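You operate a simulated robot arm through the tools that you are given. There is no shell and no other tool. Be economical: measure what you need, move in short steps, check, and stop when the job is done.

Carry out the task below with a simulated robot arm. There is one attempt and no reset: what you move stays moved.

TASK
Put things in order on the table top. At the end: the silver long bolt stands where the yellow torch stood; the yellow torch stands where the yellow oil bottle (marked "BAR OIL") stood; the yellow oil bottle is on the yellow puzzle box; the green cup stands where the silver long bolt stood; whatever was shut is shut again. Leave all else as you found it, and nothing knocked over.

It is judged by the outcome, as a careful person would: the job done as asked, and still so three seconds after it is handed in. It fails if anything else is knocked over, pushed out of place, dropped, spilled or broken.

THE ROBOT
A 5-joint arm with a two-finger parallel gripper, fixed in place. Base frame: the origin is at the foot of the arm, x ahead of it, y to its left, z up; the work surface is at about z = 0. Readings come in cm, degrees, newtons and seconds.
With the tool pointing down near the work surface it reaches from about 26 to 68 cm from the base axis. Its first joint turns from -66.0 to 66.0 degrees. The tool tilts only in the upright plane through the base axis and itself; it spins freely about its own axis. Payload 2.9 kg.
The tool frame sits at the grasp point between the pads (the TCP): z along the fingers, y along the line on which they close. The tips reach 3 cm beyond it. The gripper opens to 11 cm. The fingers are 2 cm wide and 1 cm thick; the gripper's body (4.8 by 11.2 cm) begins 5.5 cm behind the TCP.
Orientation is that of the tool frame in the base frame, as a unit quaternion [x, y, z, w]. With the fingers straight down and closing along the base's y, the tool's x points along the base's -x, its y along +y and its z along -z.

THE INTERFACE
- The arm moves only by the tool move_arm. Its argument "deltas" is a list of rows, each a list of 2 entries, a list of its own where there are three numbers: the shift along the tool's x, y, z in cm, then the turn, a rotation vector about the tool's x, y, z in degrees. In form: [[[dx, dy, dz], [ax, ay, az]], ...]. A call has 1 to 12 rows; each row is the pose to reach, as a shift and turn from the pose commanded when the call began, along the tool's axes at that moment. "grip" is the gripper command, from -1 (shut) to 1 (fully open), values between in proportion, set as the call begins (left out, the last holds). Rows are played at 5 a second. More than 5 cm and 8.6 degrees between two rows, or a gripper value outside its range, and nothing of the call is played. Where a pose cannot be reached the arm comes as near as it can. A force on the tool above 40 N (or 10 N above the force at the start of the call, whichever is more), or a blocked arm, ends the call early, and 0.2 s more pass. Each finger travels about 10.8 cm/s and halts on what it meets, pressing with about 26 N; the grip force reading is that of the motor and also rises with nothing between the fingers. The clock runs only during rows and for 0.2 s after the last one: add rows that repeat a pose to give the fingers time. The reply holds the time, the measured pose of the TCP, the force on the tool along the base axes, the opening and the grip force, in the units named above and with some noise.
- Cameras (640 x 400 px; columns grow to the right, rows downward): "scene" is fixed at [4.54, -46.23, 60.02]; the picture's right is [0.66, -0.75, 0.00], its down [-0.45, -0.40, -0.80] and it looks along [0.60, 0.53, -0.60] (base axes); focal length 299 px, centre (320, 200). "wrist" rides on the gripper at [7.2, 1.7, -10.3] in the tool frame; the picture's right is [-0.23, 0.97, 0.00], its down [-0.76, -0.18, -0.62] and it looks along [-0.61, -0.14, 0.78] (tool axes); focal length 222 px, centre (320, 200). There is no depth. A picture from a camera that has moved, and an enlarged one, comes with that camera's place and axes in the base frame and with its lens.
- camera(camera): a new picture of that camera. The clock stands still meanwhile.
- enlarge(camera, box): a new picture of the part [left, top, right, bottom] of that camera's present view, enlarged. The clock stands still meanwhile.
- hand_in(): hands the job in; it is judged then, once.

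Go step by step. Nothing tells you positions but the pictures and the camera data: compare them with the known pose of the tool, close in by small moves and look again before you grip or let go. The budget is 120 turns and 84 pictures, counting those below and the enlarged ones. Unless the task says otherwise, let go and move clear before handing in, and close with one line.

The tools are called after ">>>" by a JSON object that holds its "op" and its "data". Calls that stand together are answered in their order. move_arm: Moves the arm, as the interface text tells. Its arguments: {"type":"object","properties":{"deltas":{"type":"array","items":{"type":"array"}},"grip":{"type":"number"}},"required":["deltas"]} The other tools are called the same way: camera (camera) takes a picture; enlarge (camera, box) takes an enlarged picture of a part of a camera's view; hand_in () hands the job in.

At the start:

```text
clock: 0.0
ee_pos: [38.03, -7.72, 30.89]
ee_rot: [0.0, 1.0, 0.0, 0.0]
wrist_force: [-0.4, 0.7, -0.2]
grip_width: 10.98
grasp_force: 0.1
```

scene: 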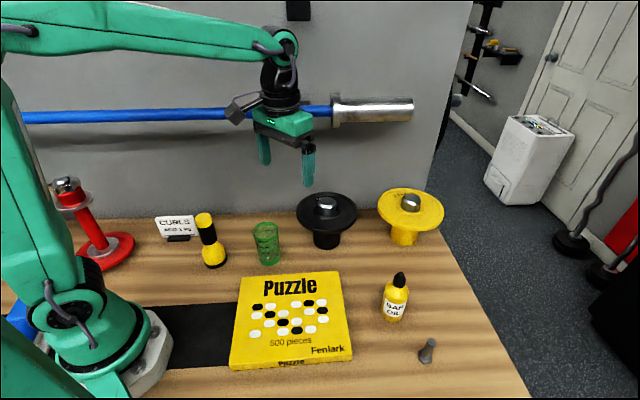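
wrist: 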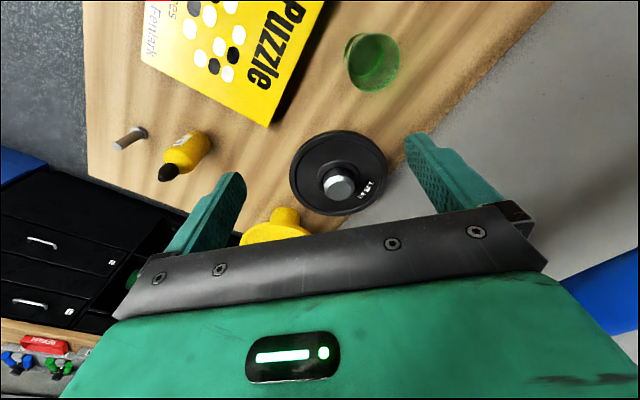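

I see the torch, cup, oil bottle, bolt and puzzle box on the table. I'll enlarge the scene picture to fix their positions.

>>> {"op": "enlarge", "data": {"camera": "scene", "box": [150, 190, 310, 290]}}

>>> {"op": "enlarge", "data": {"camera": "scene", "box": [340, 260, 500, 360]}}

>>> {"op": "enlarge", "data": {"camera": "scene", "box": [210, 250, 370, 380]}}

```text
4.00 times, centred on (230, 240) of scene
camera zoom: at [4.54, -46.23, 60.02], right [0.66, -0.75, 0.0], down [-0.45, -0.4, -0.8], along [0.6, 0.53, -0.6], focal length 1196 px, centre (680, 40)
```

zoom: 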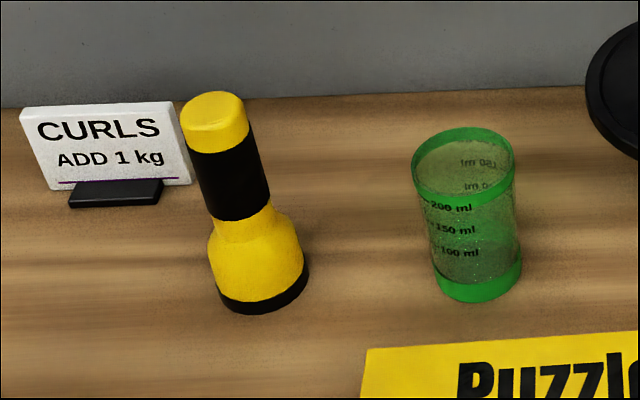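

```text
4.00 times, centred on (420, 310) of scene
camera zoom: at [4.54, -46.23, 60.02], right [0.66, -0.75, 0.0], down [-0.45, -0.4, -0.8], along [0.6, 0.53, -0.6], focal length 1196 px, centre (-80, -240)
```

zoom: 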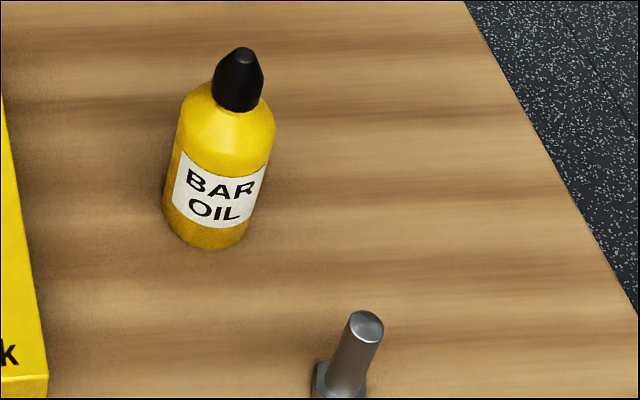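

```text
3.08 times, centred on (290, 315) of scene
camera zoom: at [4.54, -46.23, 60.02], right [0.66, -0.75, 0.0], down [-0.45, -0.4, -0.8], along [0.6, 0.53, -0.6], focal length 920 px, centre (412, -154)
```

zoom: 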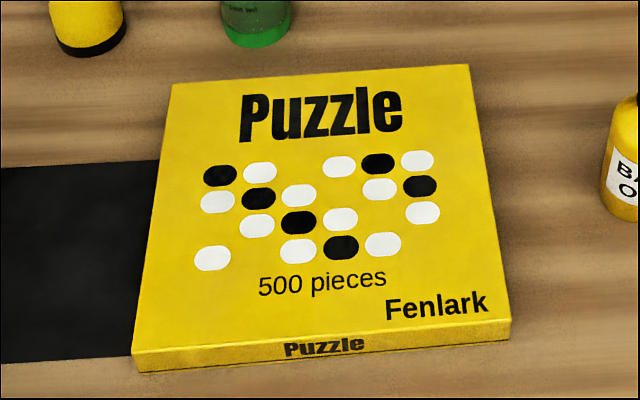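

The objects, estimated from the picture in cm:

| Object | Position | Notes |
|---|---|---|
| Bottle | (43, -33) | about 14 tall |
| Torch | (26.4, 9.5) | about 15.5 tall |
| Cup | (36, -0.6) | about 10 tall |
| Bolt | (39.4, -43) | about 6.5 tall |
| Box centre | (28, -17) | |

I'll move above the bottle first.

>>> {"op": "move_arm", "data": {"deltas": [[[-0.85, -4.27, 1], [0, 0, 0]], [[-1.7, -8.54, 2], [0, 0, 0]], [[-2.55, -12.8, 3], [0, 0, 0]], [[-3.4, -17.1, 4], [0, 0, 0]], [[-4.25, -21.3, 5], [0, 0, 0]], [[-5.1, -25.6, 6], [0, 0, 0]], [[-5.1, -25.6, 6], [0, 0, 0]]], "grip": 1}}

>>> {"op": "camera", "data": {"camera": "wrist"}}

>>> {"op": "camera", "data": {"camera": "scene"}}

```text
clock: 1.6
ee_pos: [43.12, -33.53, 24.99]
ee_rot: [-0.001, 1.0, 0.001, -0.001]
wrist_force: [-0.7, -0.2, 0.5]
grip_width: 10.99
grasp_force: 0.1
```

```text
78 pictures are left
camera wrist: at [35.75, -31.76, 35.36], right [0.23, 0.97, 0.0], down [0.76, -0.18, 0.62], along [0.61, -0.14, -0.78], focal length 222 px, centre (320, 200)
```

wrist: 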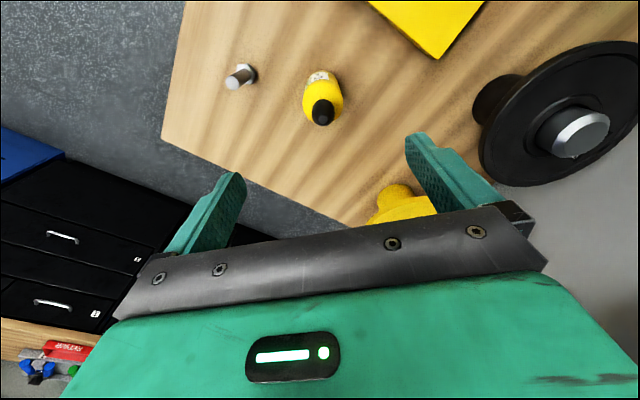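

```text
77 pictures are left
```

scene: 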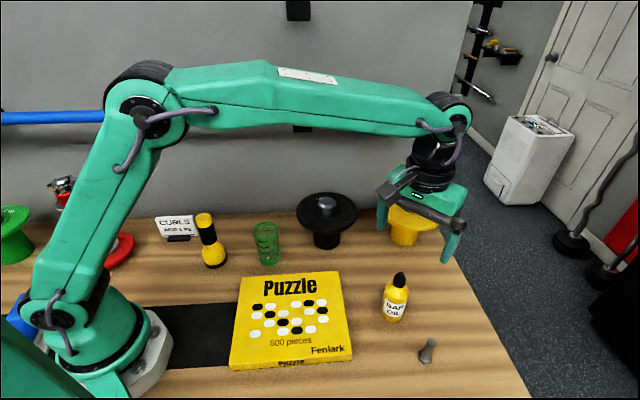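

The arm reached the pose above the bottle. I'll enlarge the wrist view to refine the bottle and bolt positions.

>>> {"op": "enlarge", "data": {"camera": "wrist", "box": [210, 50, 370, 150]}}

```text
4.00 times, centred on (290, 100) of wrist
camera zoom: at [35.75, -31.76, 35.36], right [0.23, 0.97, 0.0], down [0.76, -0.18, 0.62], along [0.61, -0.14, -0.78], focal length 888 px, centre (440, 600)
```

zoom: 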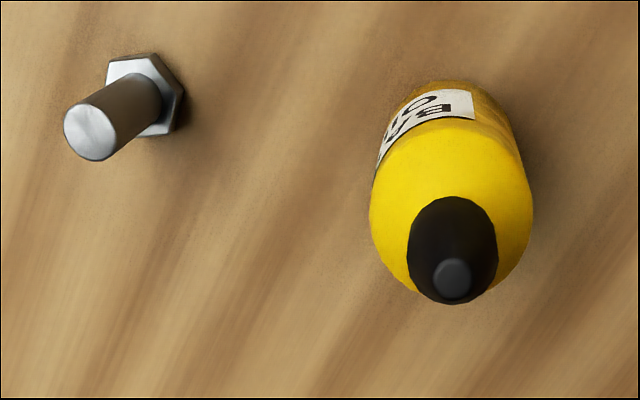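

Combining both views puts the bottle at about (42.7, -33.0) and 14.8 cm tall, and the bolt at about (38.8, -42.6). I'll go down over the bottle with the TCP at z≈9.8, which keeps the palm clear of the cap.

>>> {"op": "move_arm", "data": {"deltas": [[[0.4, 0.5, 3], [0, 0, 0]], [[0.4, 0.5, 6], [0, 0, 0]], [[0.4, 0.5, 9], [0, 0, 0]], [[0.4, 0.5, 12], [0, 0, 0]], [[0.4, 0.5, 14], [0, 0, 0]], [[0.4, 0.5, 15.1], [0, 0, 0]], [[0.4, 0.5, 15.1], [0, 0, 0]]]}}

>>> {"op": "camera", "data": {"camera": "wrist"}}

>>> {"op": "enlarge", "data": {"camera": "scene", "box": [340, 220, 500, 340]}}

```text
clock: 3.2
ee_pos: [42.7, -32.94, 9.85]
ee_rot: [0.0, 1.0, 0.0, 0.001]
wrist_force: [0.1, -0.5, 0.1]
grip_width: 11.01
grasp_force: 0.1
```

```text
75 pictures are left
camera wrist: at [35.31, -31.02, 20.11], right [0.23, 0.97, 0.0], down [0.76, -0.18, 0.62], along [0.61, -0.14, -0.78], focal length 222 px, centre (320, 200)
```

wrist: 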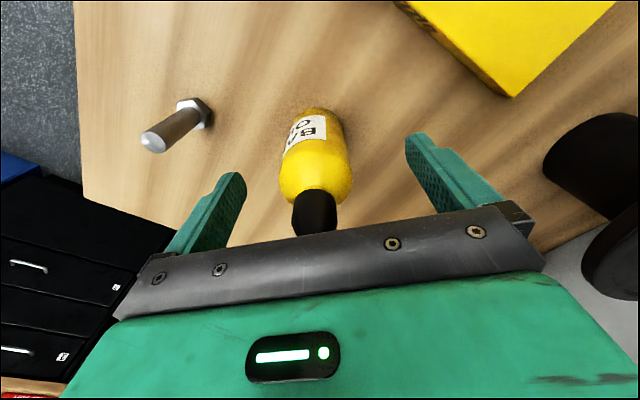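

```text
3.33 times, centred on (420, 280) of scene
camera zoom: at [4.54, -46.23, 60.02], right [0.66, -0.75, 0.0], down [-0.45, -0.4, -0.8], along [0.6, 0.53, -0.6], focal length 996 px, centre (-13, -67)
```

zoom: 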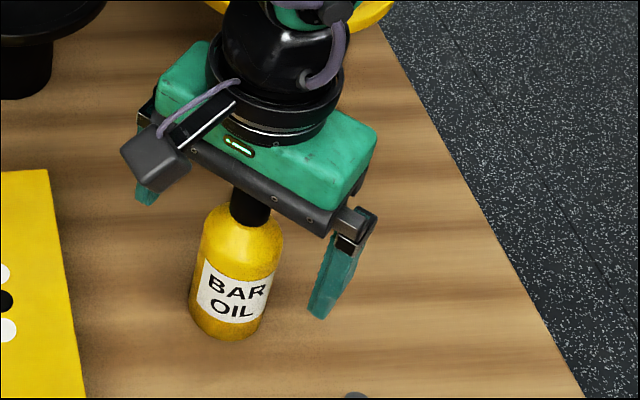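

The bottle sits centred between the fingers, so I'll close on it.

>>> {"op": "move_arm", "data": {"deltas": [[[0, 0, 0], [0, 0, 0]], [[0, 0, 0], [0, 0, 0]], [[0, 0, 0], [0, 0, 0]], [[0, 0, 0], [0, 0, 0]], [[0, 0, 0], [0, 0, 0]]], "grip": -1}}

>>> {"op": "camera", "data": {"camera": "wrist"}}

```text
clock: 4.4
ee_pos: [42.65, -32.86, 9.93]
ee_rot: [-0.001, 1.0, 0.0, 0.0]
wrist_force: [-0.3, 0.0, 0.5]
grip_width: 4.7
grasp_force: 26.2
```

```text
73 pictures are left
camera wrist: at [35.31, -31.03, 20.15], right [0.23, 0.97, 0.0], down [0.76, -0.18, 0.62], along [0.61, -0.14, -0.78], focal length 222 px, centre (320, 200)
```

wrist: 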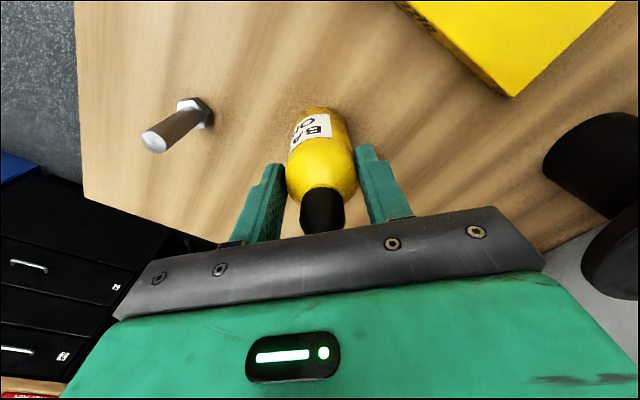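

The bottle is held, with an opening of 4.7 cm. I'll lift it and carry it over the box centre.

>>> {"op": "move_arm", "data": {"deltas": [[[0, 0, -2], [0, 0, 0]], [[0, 0, -5], [0, 0, 0]], [[0, 0, -9], [0, 0, 0]], [[3, 3.2, -9], [0, 0, 0]], [[6, 6.4, -9], [0, 0, 0]], [[9, 9.6, -9], [0, 0, 0]], [[12, 12.8, -9], [0, 0, 0]], [[14.5, 15.7, -9], [0, 0, 0]], [[14.5, 15.7, -9], [0, 0, 0]], [[14.5, 15.7, -9], [0, 0, 0]]]}}

>>> {"op": "camera", "data": {"camera": "scene"}}

>>> {"op": "camera", "data": {"camera": "wrist"}}

```text
clock: 6.6
ee_pos: [28.52, -17.32, 19.07]
ee_rot: [0.0, 1.0, 0.0, 0.001]
wrist_force: [-0.2, 0.3, -1.5]
grip_width: 4.65
grasp_force: 26.2
```

```text
72 pictures are left
```

scene: 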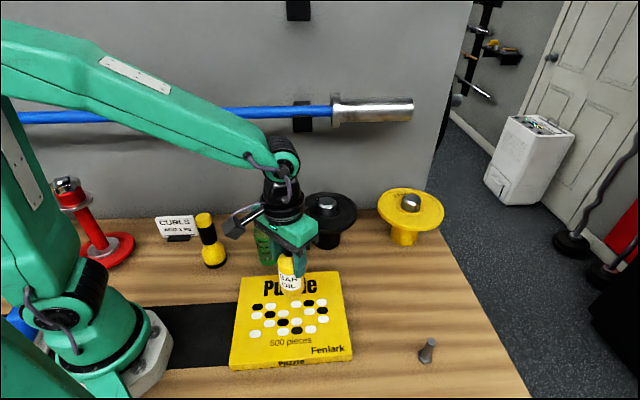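

```text
71 pictures are left
camera wrist: at [21.12, -15.56, 29.34], right [0.23, 0.97, 0.0], down [0.76, -0.18, 0.62], along [0.61, -0.14, -0.78], focal length 222 px, centre (320, 200)
```

wrist: 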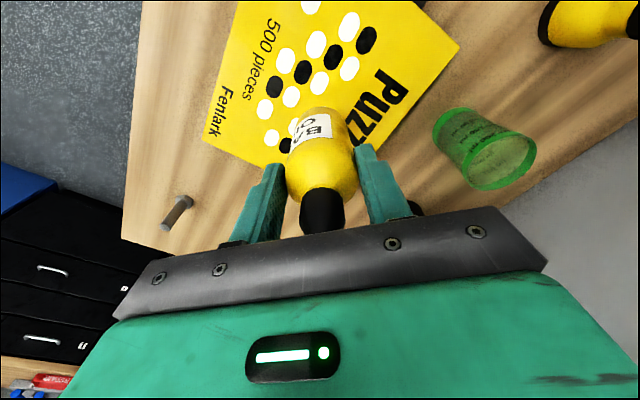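

The bottle is over the box, with its base at z≈9. I'll lower it to just above the lid.

>>> {"op": "move_arm", "data": {"deltas": [[[0, 0, 2], [0, 0, 0]], [[0, 0, 4], [0, 0, 0]], [[0, 0, 5], [0, 0, 0]], [[0, 0, 5.4], [0, 0, 0]], [[0, 0, 5.4], [0, 0, 0]]]}}

>>> {"op": "enlarge", "data": {"camera": "scene", "box": [210, 220, 370, 370]}}

>>> {"op": "camera", "data": {"camera": "wrist"}}

```text
clock: 7.8
ee_pos: [28.11, -17.27, 13.53]
ee_rot: [-0.001, 1.0, 0.0, 0.0]
wrist_force: [0.3, -0.3, -0.2]
grip_width: 4.69
grasp_force: 26.0
```

```text
2.67 times, centred on (290, 295) of scene
camera zoom: at [4.54, -46.23, 60.02], right [0.66, -0.75, 0.0], down [-0.45, -0.4, -0.8], along [0.6, 0.53, -0.6], focal length 797 px, centre (400, -53)
```

zoom: 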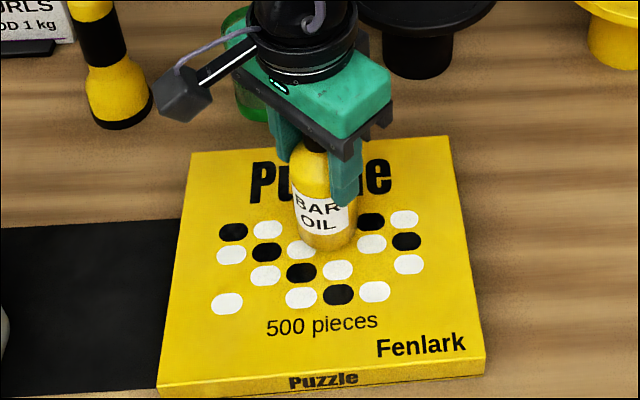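

```text
69 pictures are left
camera wrist: at [20.85, -15.45, 23.75], right [0.23, 0.97, 0.0], down [0.76, -0.18, 0.62], along [0.61, -0.14, -0.78], focal length 222 px, centre (320, 200)
```

wrist: 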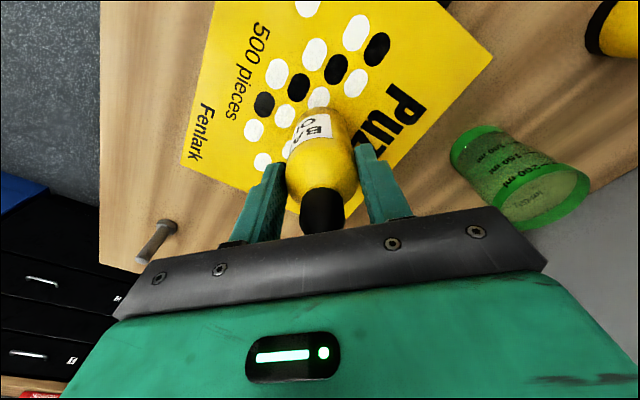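

It is about a centimetre above the lid. I'll go down in small steps and watch the force.

>>> {"op": "move_arm", "data": {"deltas": [[[0, 0, 0.3], [0, 0, 0]], [[0, 0, 0.6], [0, 0, 0]], [[0, 0, 0.6], [0, 0, 0]]]}}

>>> {"op": "enlarge", "data": {"camera": "scene", "box": [260, 270, 320, 320]}}

```text
clock: 8.6
ee_pos: [28.33, -17.23, 12.8]
ee_rot: [-0.001, 1.0, 0.0, 0.001]
wrist_force: [-0.7, 0.1, 1.6]
grip_width: 4.7
grasp_force: 25.9
```

```text
8.00 times, centred on (290, 295) of scene
camera zoom: at [4.54, -46.23, 60.02], right [0.66, -0.75, 0.0], down [-0.45, -0.4, -0.8], along [0.6, 0.53, -0.6], focal length 2391 px, centre (560, -560)
```

zoom: 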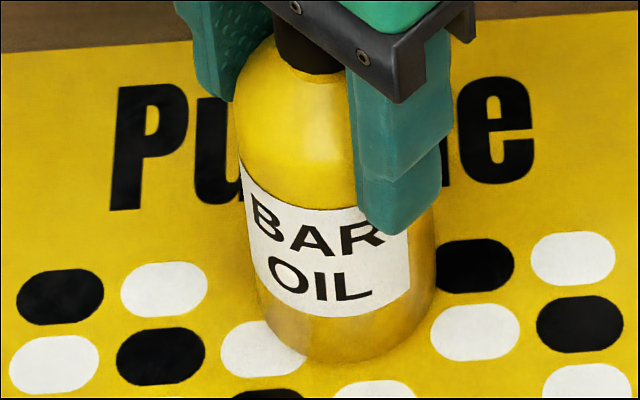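

There may be light contact now, or not quite. I'll keep lowering gently.

>>> {"op": "move_arm", "data": {"deltas": [[[0, 0, 0.15], [0, 0, 0]], [[0, 0, 0.15], [0, 0, 0]]]}}

>>> {"op": "move_arm", "data": {"deltas": [[[0, 0, 0.15], [0, 0, 0]], [[0, 0, 0.15], [0, 0, 0]]]}}

>>> {"op": "move_arm", "data": {"deltas": [[[0, 0, 0.15], [0, 0, 0]], [[0, 0, 0.15], [0, 0, 0]]]}}

```text
clock: 9.2
ee_pos: [28.39, -17.14, 12.89]
ee_rot: [-0.001, 1.0, -0.001, 0.002]
wrist_force: [-2.0, -2.5, 11.8]
grip_width: 4.7
grasp_force: 26.5
```

```text
clock: 9.8
ee_pos: [28.17, -17.33, 12.56]
ee_rot: [-0.001, 1.0, -0.001, 0.002]
wrist_force: [3.3, 0.9, 17.5]
grip_width: 4.71
grasp_force: 26.5
```

```text
clock: 10.4
ee_pos: [28.21, -17.24, 12.49]
ee_rot: [0.0, 1.0, -0.001, 0.001]
wrist_force: [2.4, -4.2, 24.9]
grip_width: 4.67
grasp_force: 26.0
```

Firm contact. I'll relieve the pressure and open.

>>> {"op": "move_arm", "data": {"deltas": [[[0, 0, -0.35], [0, 0, 0]], [[0, 0, -0.35], [0, 0, 0]]]}}

>>> {"op": "move_arm", "data": {"deltas": [[[0, 0, 0], [0, 0, 0]], [[0, 0, 0], [0, 0, 0]], [[0, 0, 0], [0, 0, 0]], [[0, 0, 0], [0, 0, 0]]], "grip": 1}}

>>> {"op": "camera", "data": {"camera": "wrist"}}

```text
clock: 11.0
ee_pos: [28.12, -17.26, 12.63]
ee_rot: [-0.001, 1.0, 0.001, -0.002]
wrist_force: [-0.2, 0.2, -0.5]
grip_width: 4.69
grasp_force: 26.1
```

```text
clock: 12.0
ee_pos: [28.21, -17.21, 12.66]
ee_rot: [0.0, 1.0, 0.0, -0.001]
wrist_force: [-0.3, 0.5, 0.3]
grip_width: 11.02
grasp_force: 0.1
```

```text
67 pictures are left
camera wrist: at [20.86, -15.45, 23.08], right [0.23, 0.97, 0.0], down [0.76, -0.18, 0.62], along [0.61, -0.14, -0.78], focal length 222 px, centre (320, 200)
```

wrist: 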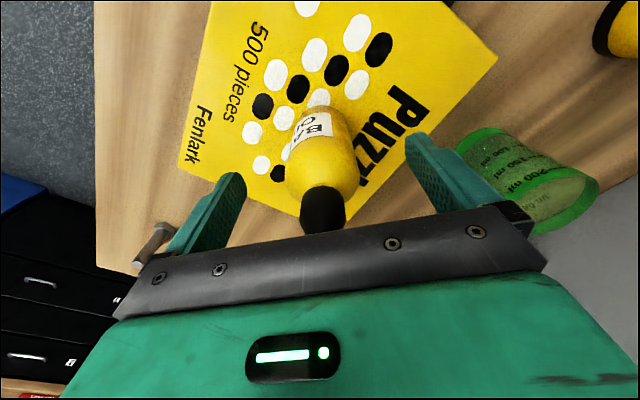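

The bottle stands on the box. I'll rise and move above the torch.

>>> {"op": "move_arm", "data": {"deltas": [[[0, 0, -4], [0, 0, 0]], [[0, 0, -8], [0, 0, 0]], [[0, 0, -12], [0, 0, 0]], [[0, 0, -15.3], [0, 0, 0]], [[0, 4.5, -15.3], [0, 0, 0]], [[0, 9, -15.3], [0, 0, 0]], [[0.5, 13.5, -15.3], [0, 0, 0]], [[1, 18, -15.3], [0, 0, 0]], [[1.5, 22.5, -15.3], [0, 0, 0]], [[1.8, 26.5, -15.3], [0, 0, 0]], [[1.8, 26.5, -15.3], [0, 0, 0]], [[1.8, 26.5, -15.3], [0, 0, 0]]]}}

>>> {"op": "camera", "data": {"camera": "wrist"}}

>>> {"op": "camera", "data": {"camera": "scene"}}

```text
clock: 14.6
ee_pos: [26.48, 9.4, 27.96]
ee_rot: [0.0, 1.0, 0.0, 0.0]
wrist_force: [0.2, -0.1, 0.4]
grip_width: 10.99
grasp_force: 0.0
```

```text
66 pictures are left
camera wrist: at [19.13, 11.1, 38.28], right [0.23, 0.97, 0.0], down [0.76, -0.18, 0.62], along [0.61, -0.14, -0.78], focal length 222 px, centre (320, 200)
```

wrist: 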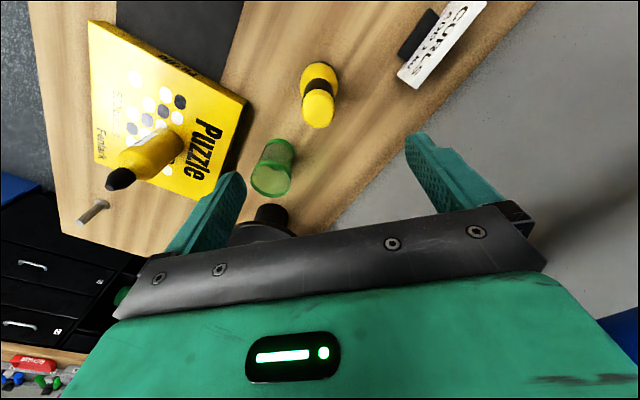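

```text
65 pictures are left
```

scene: 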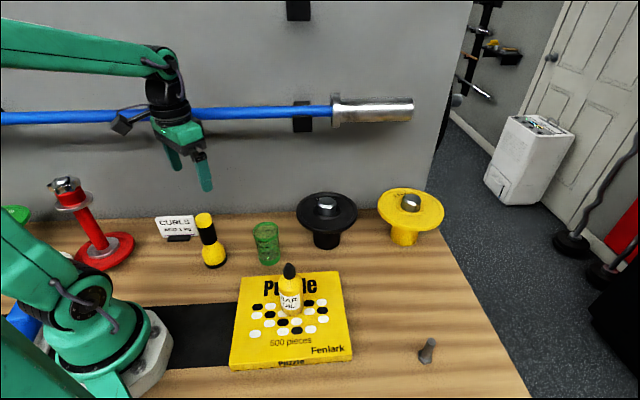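

>>> {"op": "enlarge", "data": {"camera": "wrist", "box": [230, 40, 390, 220]}}

```text
2.22 times, centred on (310, 130) of wrist
camera zoom: at [19.13, 11.1, 38.28], right [0.23, 0.97, 0.0], down [0.76, -0.18, 0.62], along [0.61, -0.14, -0.78], focal length 494 px, centre (342, 356)
```

zoom: 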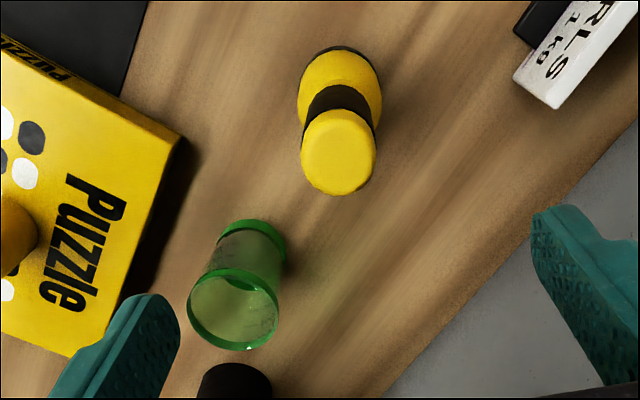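

The torch is at about (25.7, 9.5) and about 15 cm tall. I'll go down to grip its barrel at z≈10.5.

>>> {"op": "move_arm", "data": {"deltas": [[[0.7, 0.05, 4], [0, 0, 0]], [[0.7, 0.05, 8], [0, 0, 0]], [[0.7, 0.05, 12], [0, 0, 0]], [[0.7, 0.05, 15], [0, 0, 0]], [[0.7, 0.05, 17.2], [0, 0, 0]], [[0.7, 0.05, 17.2], [0, 0, 0]], [[0.7, 0.05, 17.2], [0, 0, 0]]]}}

>>> {"op": "camera", "data": {"camera": "wrist"}}

>>> {"op": "enlarge", "data": {"camera": "scene", "box": [150, 180, 310, 280]}}

```text
clock: 16.2
ee_pos: [25.71, 9.29, 10.64]
ee_rot: [-0.001, 1.0, 0.0, 0.0]
wrist_force: [0.4, -1.2, -0.3]
grip_width: 10.99
grasp_force: 0.1
```

```text
63 pictures are left
camera wrist: at [18.31, 11.13, 20.99], right [0.23, 0.97, 0.0], down [0.76, -0.18, 0.62], along [0.61, -0.14, -0.78], focal length 222 px, centre (320, 200)
```

wrist: 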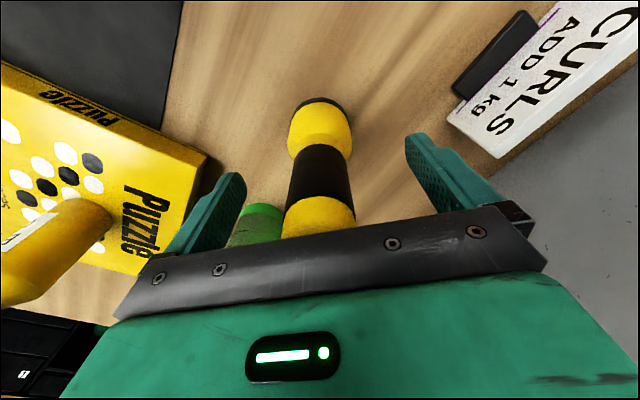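

```text
4.00 times, centred on (230, 230) of scene
camera zoom: at [4.54, -46.23, 60.02], right [0.66, -0.75, 0.0], down [-0.45, -0.4, -0.8], along [0.6, 0.53, -0.6], focal length 1196 px, centre (680, 80)
```

zoom: 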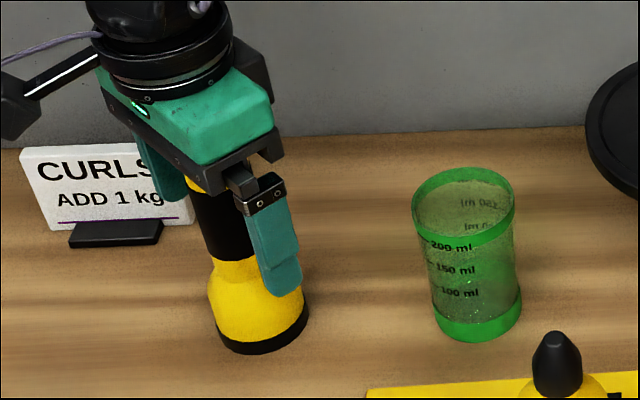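

The torch lies between the fingers. I'll shift 0.3 cm in x and close.

>>> {"op": "move_arm", "data": {"deltas": [[[-0.35, 0.1, 0], [0, 0, 0]], [[-0.35, 0.1, 0], [0, 0, 0]]]}}

>>> {"op": "move_arm", "data": {"deltas": [[[0, 0, 0], [0, 0, 0]], [[0, 0, 0], [0, 0, 0]], [[0, 0, 0], [0, 0, 0]], [[0, 0, 0], [0, 0, 0]], [[0, 0, 0], [0, 0, 0]]], "grip": -1}}

>>> {"op": "camera", "data": {"camera": "wrist"}}

>>> {"op": "enlarge", "data": {"camera": "scene", "box": [150, 180, 310, 280]}}

```text
clock: 16.8
ee_pos: [26.04, 9.35, 10.87]
ee_rot: [0.0, 1.0, 0.0, 0.0]
wrist_force: [0.1, 1.2, 0.0]
grip_width: 10.98
grasp_force: 0.0
```

```text
clock: 18.0
ee_pos: [26.04, 9.44, 10.8]
ee_rot: [0.0, 1.0, 0.0, 0.0]
wrist_force: [0.5, 0.4, -0.6]
grip_width: 3.49
grasp_force: 25.7
```

```text
61 pictures are left
camera wrist: at [18.68, 11.2, 21.06], right [0.23, 0.97, 0.0], down [0.76, -0.18, 0.62], along [0.61, -0.14, -0.78], focal length 222 px, centre (320, 200)
```

wrist: 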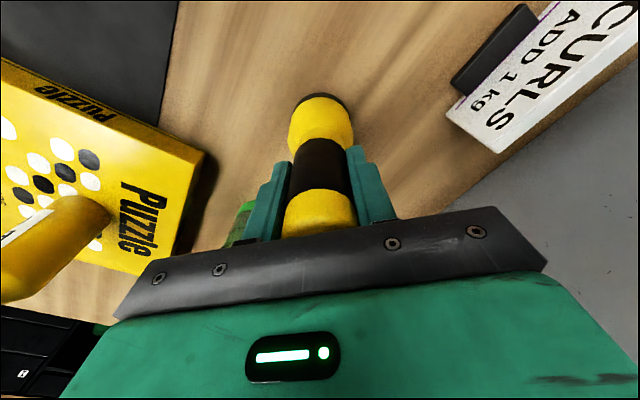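

```text
4.00 times, centred on (230, 230) of scene
camera zoom: at [4.54, -46.23, 60.02], right [0.66, -0.75, 0.0], down [-0.45, -0.4, -0.8], along [0.6, 0.53, -0.6], focal length 1196 px, centre (680, 80)
```

zoom: 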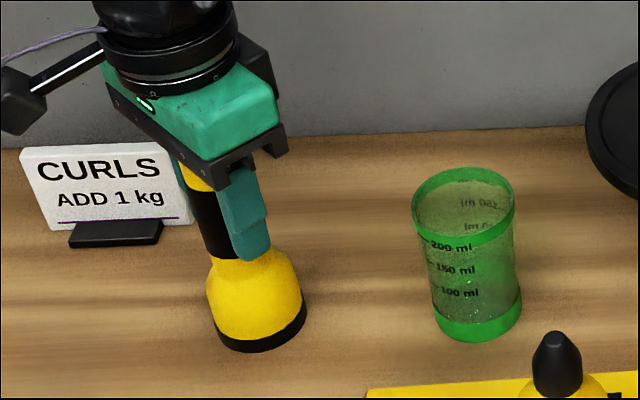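

The torch is held, with an opening of 3.5 cm. I'll lift it high and carry it towards the bottle's old spot.

>>> {"op": "move_arm", "data": {"deltas": [[[0, 0, -2], [0, 0, 0]], [[0, 0, -6], [0, 0, 0]], [[0, 0, -10], [0, 0, 0]], [[0, 0, -14], [0, 0, 0]], [[0, 0, -18], [0, 0, 0]], [[0, 0, -20], [0, 0, 0]], [[-2.5, -3.6, -20], [0, 0, 0]], [[-5, -7.2, -20], [0, 0, 0]], [[-7.5, -10.8, -20], [0, 0, 0]], [[-10, -14.4, -20], [0, 0, 0]], [[-11, -18.9, -20], [0, 0, 0]], [[-12, -23.4, -20], [0, 0, 0]]]}}

>>> {"op": "move_arm", "data": {"deltas": [[[-1, -4.5, 0], [0, 0, 0]], [[-2, -9, 0], [0, 0, 0]], [[-3, -13.5, 0], [0, 0, 0]], [[-4, -17, 0], [0, 0, 0]], [[-4.95, -19.1, 0], [0, 0, 0]], [[-4.95, -19.1, 4], [0, 0, 0]], [[-4.95, -19.1, 8], [0, 0, 0]], [[-4.95, -19.1, 12], [0, 0, 0]], [[-4.95, -19.1, 16], [0, 0, 0]], [[-4.95, -19.1, 18], [0, 0, 0]], [[-4.95, -19.1, 18], [0, 0, 0]]]}}

>>> {"op": "camera", "data": {"camera": "wrist"}}

>>> {"op": "enlarge", "data": {"camera": "scene", "box": [340, 260, 500, 360]}}

```text
clock: 20.6
ee_pos: [38.13, -14.17, 30.85]
ee_rot: [-0.002, 1.0, 0.0, 0.0]
wrist_force: [0.3, -1.2, -1.7]
grip_width: 3.49
grasp_force: 26.2
```

```text
clock: 23.0
ee_pos: [43.05, -33.01, 12.68]
ee_rot: [0.0, 1.0, 0.001, 0.0]
wrist_force: [-1.3, -0.5, -1.5]
grip_width: 3.49
grasp_force: 25.8
```

```text
59 pictures are left
camera wrist: at [35.8, -31.24, 22.95], right [0.23, 0.97, 0.0], down [0.76, -0.18, 0.62], along [0.61, -0.14, -0.78], focal length 222 px, centre (320, 200)
```

wrist: 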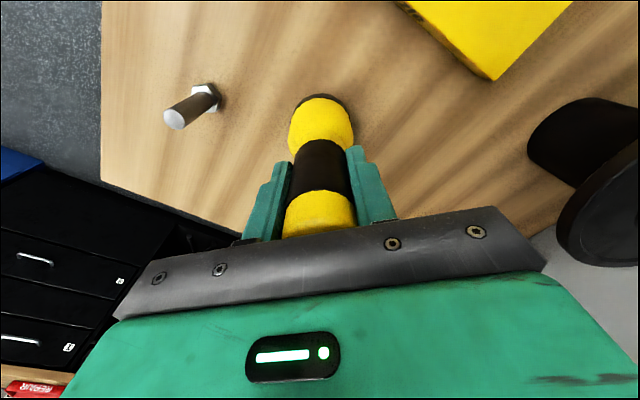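

```text
4.00 times, centred on (420, 310) of scene
camera zoom: at [4.54, -46.23, 60.02], right [0.66, -0.75, 0.0], down [-0.45, -0.4, -0.8], along [0.6, 0.53, -0.6], focal length 1196 px, centre (-80, -240)
```

zoom: 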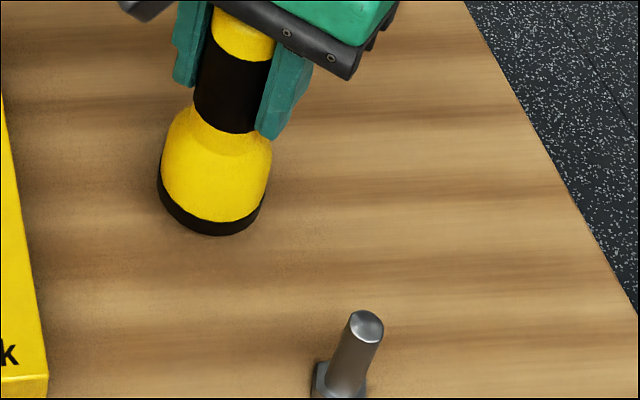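

The torch is about 2 cm above the table at the right spot. I'll lower most of that and check.

>>> {"op": "move_arm", "data": {"deltas": [[[0, 0, 1], [0, 0, 0]], [[0, 0, 1.5], [0, 0, 0]], [[0, 0, 1.5], [0, 0, 0]]]}}

>>> {"op": "enlarge", "data": {"camera": "scene", "box": [340, 260, 500, 360]}}

```text
clock: 23.8
ee_pos: [43.13, -33.03, 11.23]
ee_rot: [0.0, 1.0, 0.0, 0.0]
wrist_force: [-0.3, 0.4, -2.3]
grip_width: 3.49
grasp_force: 26.4
```

```text
4.00 times, centred on (420, 310) of scene
camera zoom: at [4.54, -46.23, 60.02], right [0.66, -0.75, 0.0], down [-0.45, -0.4, -0.8], along [0.6, 0.53, -0.6], focal length 1196 px, centre (-80, -240)
```

zoom: 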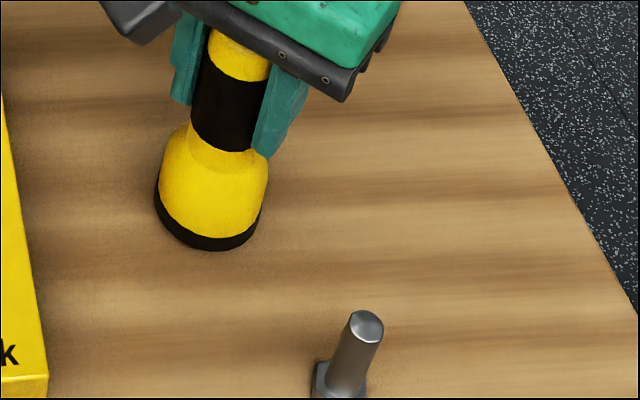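

The torch base lines up with the bottle's old footprint to within about 0.2 cm. I'll lower the rest by force.

>>> {"op": "move_arm", "data": {"deltas": [[[0, 0, 0.2], [0, 0, 0]], [[0, 0, 0.35], [0, 0, 0]], [[0, 0, 0.35], [0, 0, 0]]]}}

>>> {"op": "move_arm", "data": {"deltas": [[[0, 0, 0.15], [0, 0, 0]], [[0, 0, 0.15], [0, 0, 0]]]}}

>>> {"op": "move_arm", "data": {"deltas": [[[0, 0, 0.15], [0, 0, 0]], [[0, 0, 0.15], [0, 0, 0]]]}}

```text
clock: 24.6
ee_pos: [43.05, -33.08, 11.0]
ee_rot: [0.0, 1.0, -0.001, 0.0]
wrist_force: [-0.3, 0.4, -2.9]
grip_width: 3.5
grasp_force: 26.2
```

```text
clock: 25.2
ee_pos: [43.08, -33.07, 10.81]
ee_rot: [-0.001, 1.0, 0.0, 0.0]
wrist_force: [-0.3, 0.0, -1.5]
grip_width: 3.5
grasp_force: 26.5
```

```text
clock: 25.8
ee_pos: [43.08, -33.09, 10.68]
ee_rot: [0.0, 1.0, -0.002, 0.001]
wrist_force: [-4.1, -2.1, 9.0]
grip_width: 3.49
grasp_force: 26.0
```

The torch is on the table. I'll open the gripper.

>>> {"op": "move_arm", "data": {"deltas": [[[0, 0, -0.1], [0, 0, 0]], [[0, 0, -0.1], [0, 0, 0]], [[0, 0, -0.1], [0, 0, 0]], [[0, 0, -0.1], [0, 0, 0]], [[0, 0, -0.1], [0, 0, 0]]], "grip": 1}}

>>> {"op": "camera", "data": {"camera": "wrist"}}

>>> {"op": "enlarge", "data": {"camera": "scene", "box": [340, 260, 500, 360]}}

```text
clock: 27.0
ee_pos: [43.01, -32.93, 10.81]
ee_rot: [0.0, 1.0, 0.001, 0.0]
wrist_force: [0.9, -0.1, 0.6]
grip_width: 11.01
grasp_force: 0.0
```

```text
56 pictures are left
camera wrist: at [35.76, -31.2, 21.11], right [0.23, 0.97, 0.0], down [0.76, -0.18, 0.62], along [0.61, -0.14, -0.78], focal length 222 px, centre (320, 200)
```

wrist: 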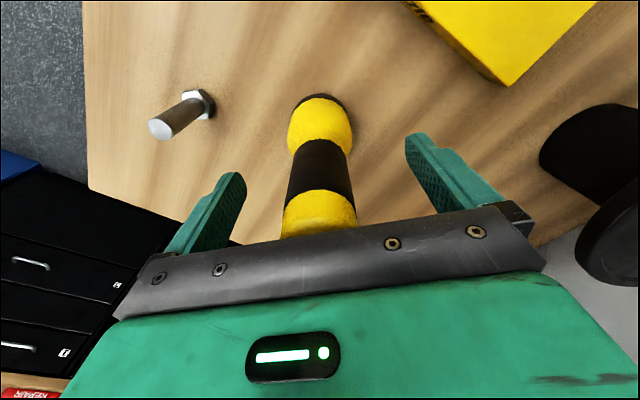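

```text
4.00 times, centred on (420, 310) of scene
camera zoom: at [4.54, -46.23, 60.02], right [0.66, -0.75, 0.0], down [-0.45, -0.4, -0.8], along [0.6, 0.53, -0.6], focal length 1196 px, centre (-80, -240)
```

zoom: 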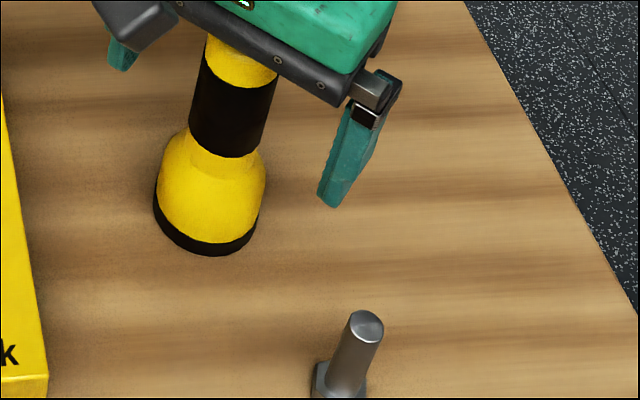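

The torch stands on the bottle's spot. I'll rise and go above the bolt.

>>> {"op": "move_arm", "data": {"deltas": [[[0, 0, -4], [0, 0, 0]], [[0, 0, -8], [0, 0, 0]], [[0, 0, -11.2], [0, 0, 0]], [[1.4, -3.2, -11.2], [0, 0, 0]], [[2.8, -6.4, -11.2], [0, 0, 0]], [[4.1, -9.7, -11.2], [0, 0, 0]], [[4.1, -9.7, -11.2], [0, 0, 0]], [[4.1, -9.7, -11.2], [0, 0, 0]]]}}

>>> {"op": "enlarge", "data": {"camera": "wrist", "box": [260, 50, 420, 150]}}

```text
clock: 28.8
ee_pos: [38.78, -42.46, 21.99]
ee_rot: [-0.001, 1.0, 0.0, 0.0]
wrist_force: [0.4, 0.0, -0.5]
grip_width: 10.99
grasp_force: 0.1
```

```text
4.00 times, centred on (340, 100) of wrist
camera zoom: at [31.46, -40.68, 32.29], right [0.23, 0.97, 0.0], down [0.76, -0.18, 0.62], along [0.61, -0.14, -0.78], focal length 888 px, centre (240, 600)
```

zoom: 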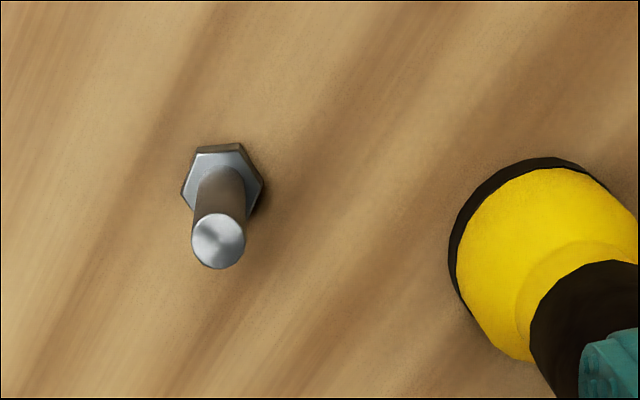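

The bolt is at about (38.7, -42.9) and about 7 cm tall. I'll descend partway, correct and look.

>>> {"op": "move_arm", "data": {"deltas": [[[0.1, -0.35, 4], [0, 0, 0]], [[0.1, -0.35, 8], [0, 0, 0]], [[0.1, -0.35, 11], [0, 0, 0]], [[0.1, -0.35, 11], [0, 0, 0]], [[0.1, -0.35, 11], [0, 0, 0]]], "grip": 0.3}}

>>> {"op": "camera", "data": {"camera": "wrist"}}

>>> {"op": "enlarge", "data": {"camera": "scene", "box": [360, 270, 520, 390]}}

```text
clock: 30.0
ee_pos: [38.83, -42.78, 10.97]
ee_rot: [0.001, 1.0, 0.0, 0.0]
wrist_force: [0.1, -1.3, 0.2]
grip_width: 7.18
grasp_force: 0.0
```

```text
53 pictures are left
camera wrist: at [31.45, -41.05, 21.35], right [0.23, 0.97, 0.0], down [0.76, -0.18, 0.62], along [0.61, -0.14, -0.78], focal length 222 px, centre (320, 200)
```

wrist: 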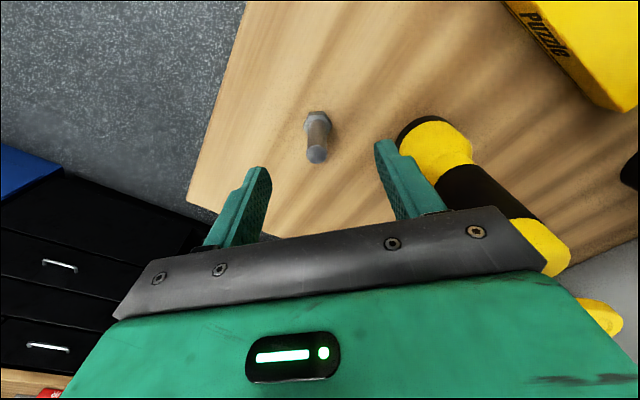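

```text
3.33 times, centred on (440, 330) of scene
camera zoom: at [4.54, -46.23, 60.02], right [0.66, -0.75, 0.0], down [-0.45, -0.4, -0.8], along [0.6, 0.53, -0.6], focal length 996 px, centre (-80, -233)
```

zoom: 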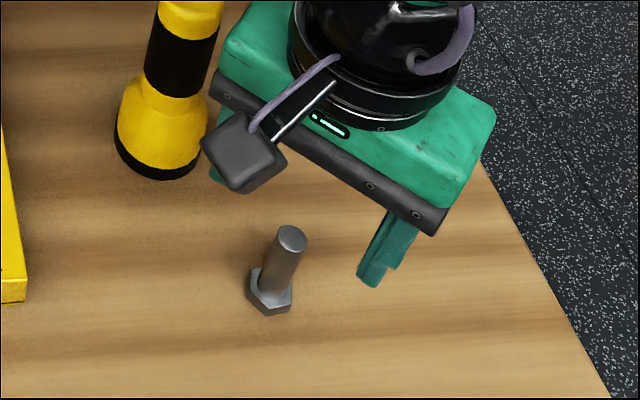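

It is well aligned, needing only about 0.1 cm more. I'll descend to z≈4.9 and check before closing.

>>> {"op": "move_arm", "data": {"deltas": [[[0.15, -0.12, 3], [0, 0, 0]], [[0.15, -0.12, 5], [0, 0, 0]], [[0.15, -0.12, 6], [0, 0, 0]], [[0.15, -0.12, 6], [0, 0, 0]], [[0.15, -0.12, 6], [0, 0, 0]]]}}

>>> {"op": "camera", "data": {"camera": "wrist"}}

>>> {"op": "enlarge", "data": {"camera": "scene", "box": [360, 270, 520, 390]}}

```text
clock: 31.2
ee_pos: [38.6, -43.09, 5.07]
ee_rot: [0.0, 1.0, -0.001, -0.001]
wrist_force: [1.2, -0.2, -0.6]
grip_width: 7.15
grasp_force: 0.0
```

```text
51 pictures are left
camera wrist: at [31.31, -41.34, 15.3], right [0.23, 0.97, 0.0], down [0.76, -0.18, 0.62], along [0.61, -0.14, -0.78], focal length 222 px, centre (320, 200)
```

wrist: 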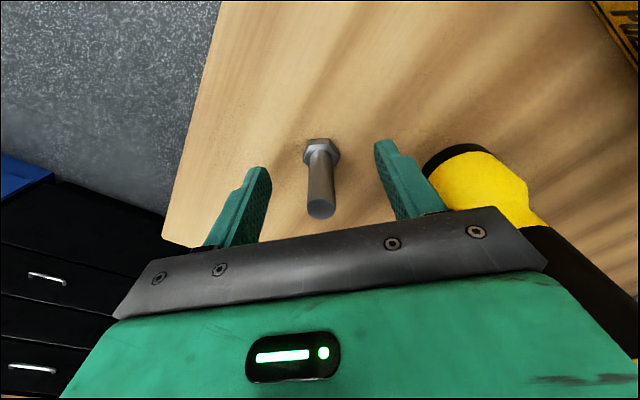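

```text
3.33 times, centred on (440, 330) of scene
camera zoom: at [4.54, -46.23, 60.02], right [0.66, -0.75, 0.0], down [-0.45, -0.4, -0.8], along [0.6, 0.53, -0.6], focal length 996 px, centre (-80, -233)
```

zoom: 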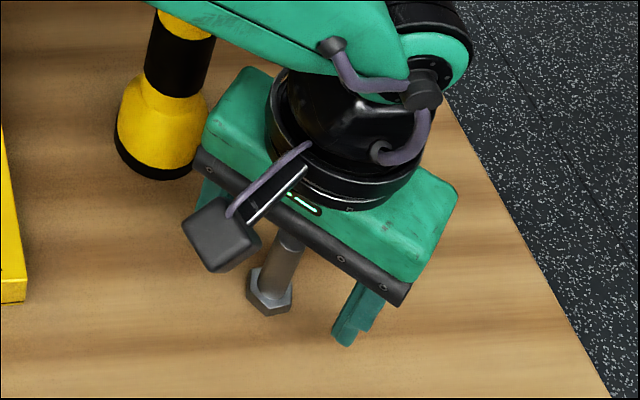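

The shank is centred between the fingers, so I'll close.

>>> {"op": "move_arm", "data": {"deltas": [[[0, 0, 0], [0, 0, 0]], [[0, 0, 0], [0, 0, 0]], [[0, 0, 0], [0, 0, 0]], [[0, 0, 0], [0, 0, 0]], [[0, 0, 0], [0, 0, 0]]], "grip": -1}}

>>> {"op": "camera", "data": {"camera": "wrist"}}

```text
clock: 32.4
ee_pos: [38.61, -43.03, 4.97]
ee_rot: [0.0, 1.0, 0.0, -0.001]
wrist_force: [-0.8, 0.5, -0.3]
grip_width: 1.45
grasp_force: 26.0
```

```text
49 pictures are left
camera wrist: at [31.32, -41.34, 15.31], right [0.23, 0.97, 0.0], down [0.76, -0.18, 0.62], along [0.61, -0.14, -0.78], focal length 222 px, centre (320, 200)
```

wrist: 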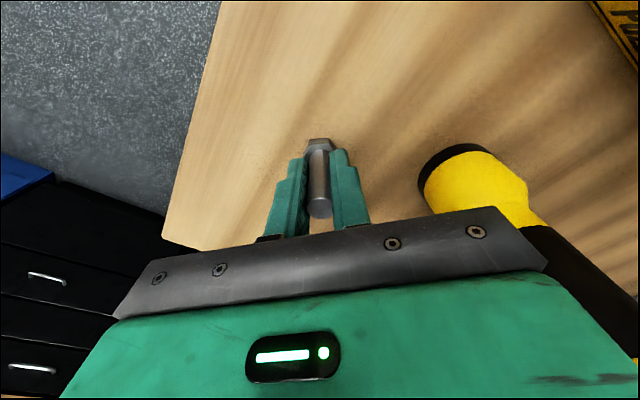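

The bolt is held. I'll lift it high and carry it to the torch's old spot.

>>> {"op": "move_arm", "data": {"deltas": [[[0, 0, -2], [0, 0, 0]], [[0, 0, -6], [0, 0, 0]], [[0, 0, -10], [0, 0, 0]], [[0, 0, -14], [0, 0, 0]], [[0, 0, -18], [0, 0, 0]], [[0, 0, -22], [0, 0, 0]], [[1, 4.4, -22], [0, 0, 0]], [[2, 8.8, -22], [0, 0, 0]], [[3, 13.2, -22], [0, 0, 0]], [[4, 17.6, -22], [0, 0, 0]], [[5, 22, -22], [0, 0, 0]], [[6, 26.3, -22], [0, 0, 0]]]}}

>>> {"op": "move_arm", "data": {"deltas": [[[1, 4.4, 0], [0, 0, 0]], [[2, 8.8, 0], [0, 0, 0]], [[3, 13.2, 0], [0, 0, 0]], [[4, 17.6, 0], [0, 0, 0]], [[5.5, 22, 0], [0, 0, 0]], [[6.55, 26.25, 0], [0, 0, 0]], [[6.55, 26.25, 4], [0, 0, 0]], [[6.55, 26.25, 8], [0, 0, 0]], [[6.55, 26.25, 12], [0, 0, 0]], [[6.55, 26.25, 16], [0, 0, 0]], [[6.55, 26.25, 20], [0, 0, 0]], [[6.55, 26.25, 20], [0, 0, 0]]]}}

>>> {"op": "camera", "data": {"camera": "wrist"}}

>>> {"op": "enlarge", "data": {"camera": "scene", "box": [150, 190, 310, 290]}}

```text
clock: 35.0
ee_pos: [32.59, -16.81, 27.04]
ee_rot: [0.0, 1.0, 0.0, 0.0]
wrist_force: [0.0, 0.0, -1.8]
grip_width: 1.49
grasp_force: 25.7
```

```text
clock: 37.6
ee_pos: [26.12, 9.23, 7.13]
ee_rot: [0.0, 1.0, 0.0, 0.001]
wrist_force: [-0.1, -0.8, -0.7]
grip_width: 1.49
grasp_force: 25.8
```

```text
48 pictures are left
camera wrist: at [18.89, 10.99, 17.36], right [0.23, 0.97, 0.0], down [0.76, -0.18, 0.62], along [0.61, -0.14, -0.78], focal length 222 px, centre (320, 200)
```

wrist: 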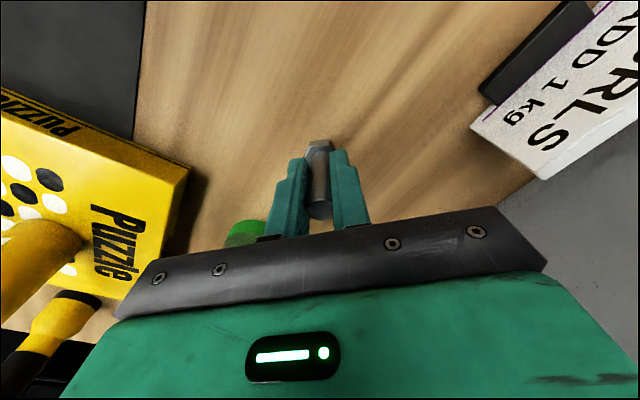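

```text
4.00 times, centred on (230, 240) of scene
camera zoom: at [4.54, -46.23, 60.02], right [0.66, -0.75, 0.0], down [-0.45, -0.4, -0.8], along [0.6, 0.53, -0.6], focal length 1196 px, centre (680, 40)
```

zoom: 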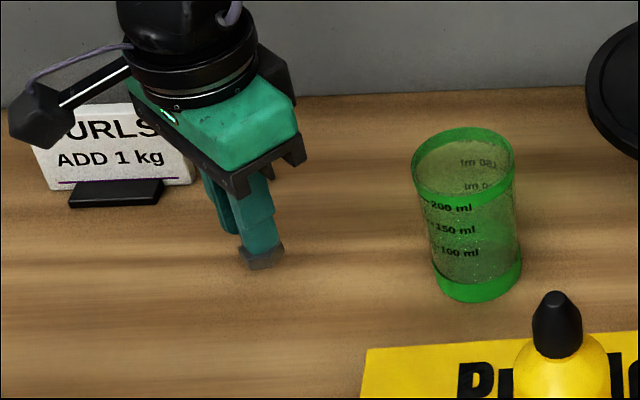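

The bolt is 2 cm above the torch's old footprint, and it projects onto the right pixel. I'll lower it.

>>> {"op": "move_arm", "data": {"deltas": [[[0, 0, 0.8], [0, 0, 0]], [[0, 0, 1.5], [0, 0, 0]], [[0, 0, 1.6], [0, 0, 0]], [[0, 0, 1.6], [0, 0, 0]]]}}

>>> {"op": "enlarge", "data": {"camera": "scene", "box": [150, 190, 310, 290]}}

```text
clock: 38.6
ee_pos: [26.11, 9.32, 5.24]
ee_rot: [0.0, 1.0, 0.0, -0.001]
wrist_force: [1.0, 0.9, -0.2]
grip_width: 1.47
grasp_force: 26.1
```

```text
4.00 times, centred on (230, 240) of scene
camera zoom: at [4.54, -46.23, 60.02], right [0.66, -0.75, 0.0], down [-0.45, -0.4, -0.8], along [0.6, 0.53, -0.6], focal length 1196 px, centre (680, 40)
```

zoom: 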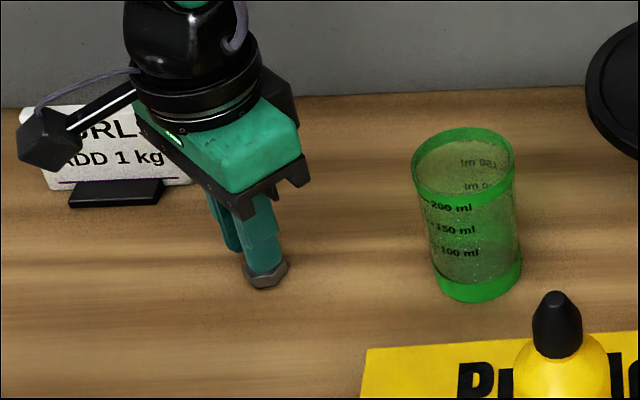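

It is on target to within 0.3 cm. I'll nudge it and touch down.

>>> {"op": "move_arm", "data": {"deltas": [[[0.1, 0.15, 0.2], [0, 0, 0]], [[0.1, 0.15, 0.3], [0, 0, 0]], [[0.1, 0.15, 0.3], [0, 0, 0]]]}}

>>> {"op": "move_arm", "data": {"deltas": [[[0, 0, 0.12], [0, 0, 0]], [[0, 0, 0.12], [0, 0, 0]]]}}

>>> {"op": "move_arm", "data": {"deltas": [[[0, 0, 0.12], [0, 0, 0]], [[0, 0, 0.12], [0, 0, 0]]]}}

```text
clock: 39.4
ee_pos: [25.98, 9.48, 4.99]
ee_rot: [0.0, 1.0, 0.0, 0.0]
wrist_force: [0.1, -0.3, -1.4]
grip_width: 1.48
grasp_force: 26.2
```

```text
clock: 40.0
ee_pos: [26.25, 9.58, 4.92]
ee_rot: [0.0, 1.0, 0.0, 0.0]
wrist_force: [-0.3, -1.0, 0.9]
grip_width: 1.48
grasp_force: 26.5
```

```text
clock: 40.6
ee_pos: [26.12, 9.59, 4.87]
ee_rot: [0.001, 1.0, -0.001, 0.001]
wrist_force: [1.2, -7.1, 18.3]
grip_width: 1.5
grasp_force: 26.5
```

Contact. I'll back off a hair, open, and look.

>>> {"op": "move_arm", "data": {"deltas": [[[0, 0, -0.15], [0, 0, 0]], [[0, 0, -0.15], [0, 0, 0]]]}}

>>> {"op": "move_arm", "data": {"deltas": [[[0, 0, 0], [0, 0, 0]], [[0, 0, 0], [0, 0, 0]], [[0, 0, 0], [0, 0, 0]]], "grip": 0.3}}

>>> {"op": "camera", "data": {"camera": "wrist"}}

```text
clock: 41.2
ee_pos: [25.89, 9.58, 4.87]
ee_rot: [-0.001, 1.0, 0.0, 0.0]
wrist_force: [-0.1, 0.3, -0.3]
grip_width: 1.49
grasp_force: 26.2
```

```text
clock: 42.0
ee_pos: [25.93, 9.62, 5.02]
ee_rot: [-0.001, 1.0, -0.001, -0.001]
wrist_force: [-0.5, 1.0, -0.2]
grip_width: 7.15
grasp_force: 0.2
```

```text
45 pictures are left
camera wrist: at [18.67, 11.38, 15.27], right [0.23, 0.97, 0.0], down [0.76, -0.18, 0.62], along [0.61, -0.14, -0.78], focal length 222 px, centre (320, 200)
```

wrist: 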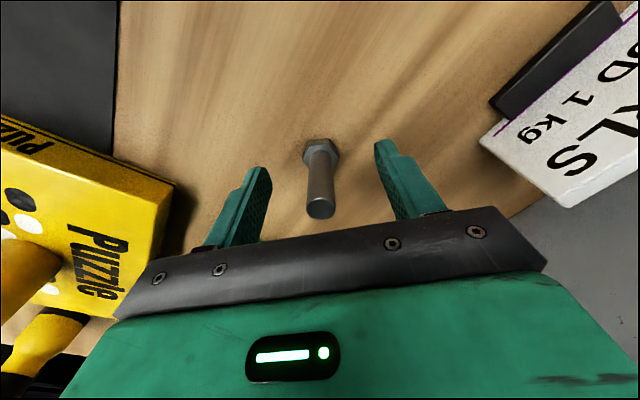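

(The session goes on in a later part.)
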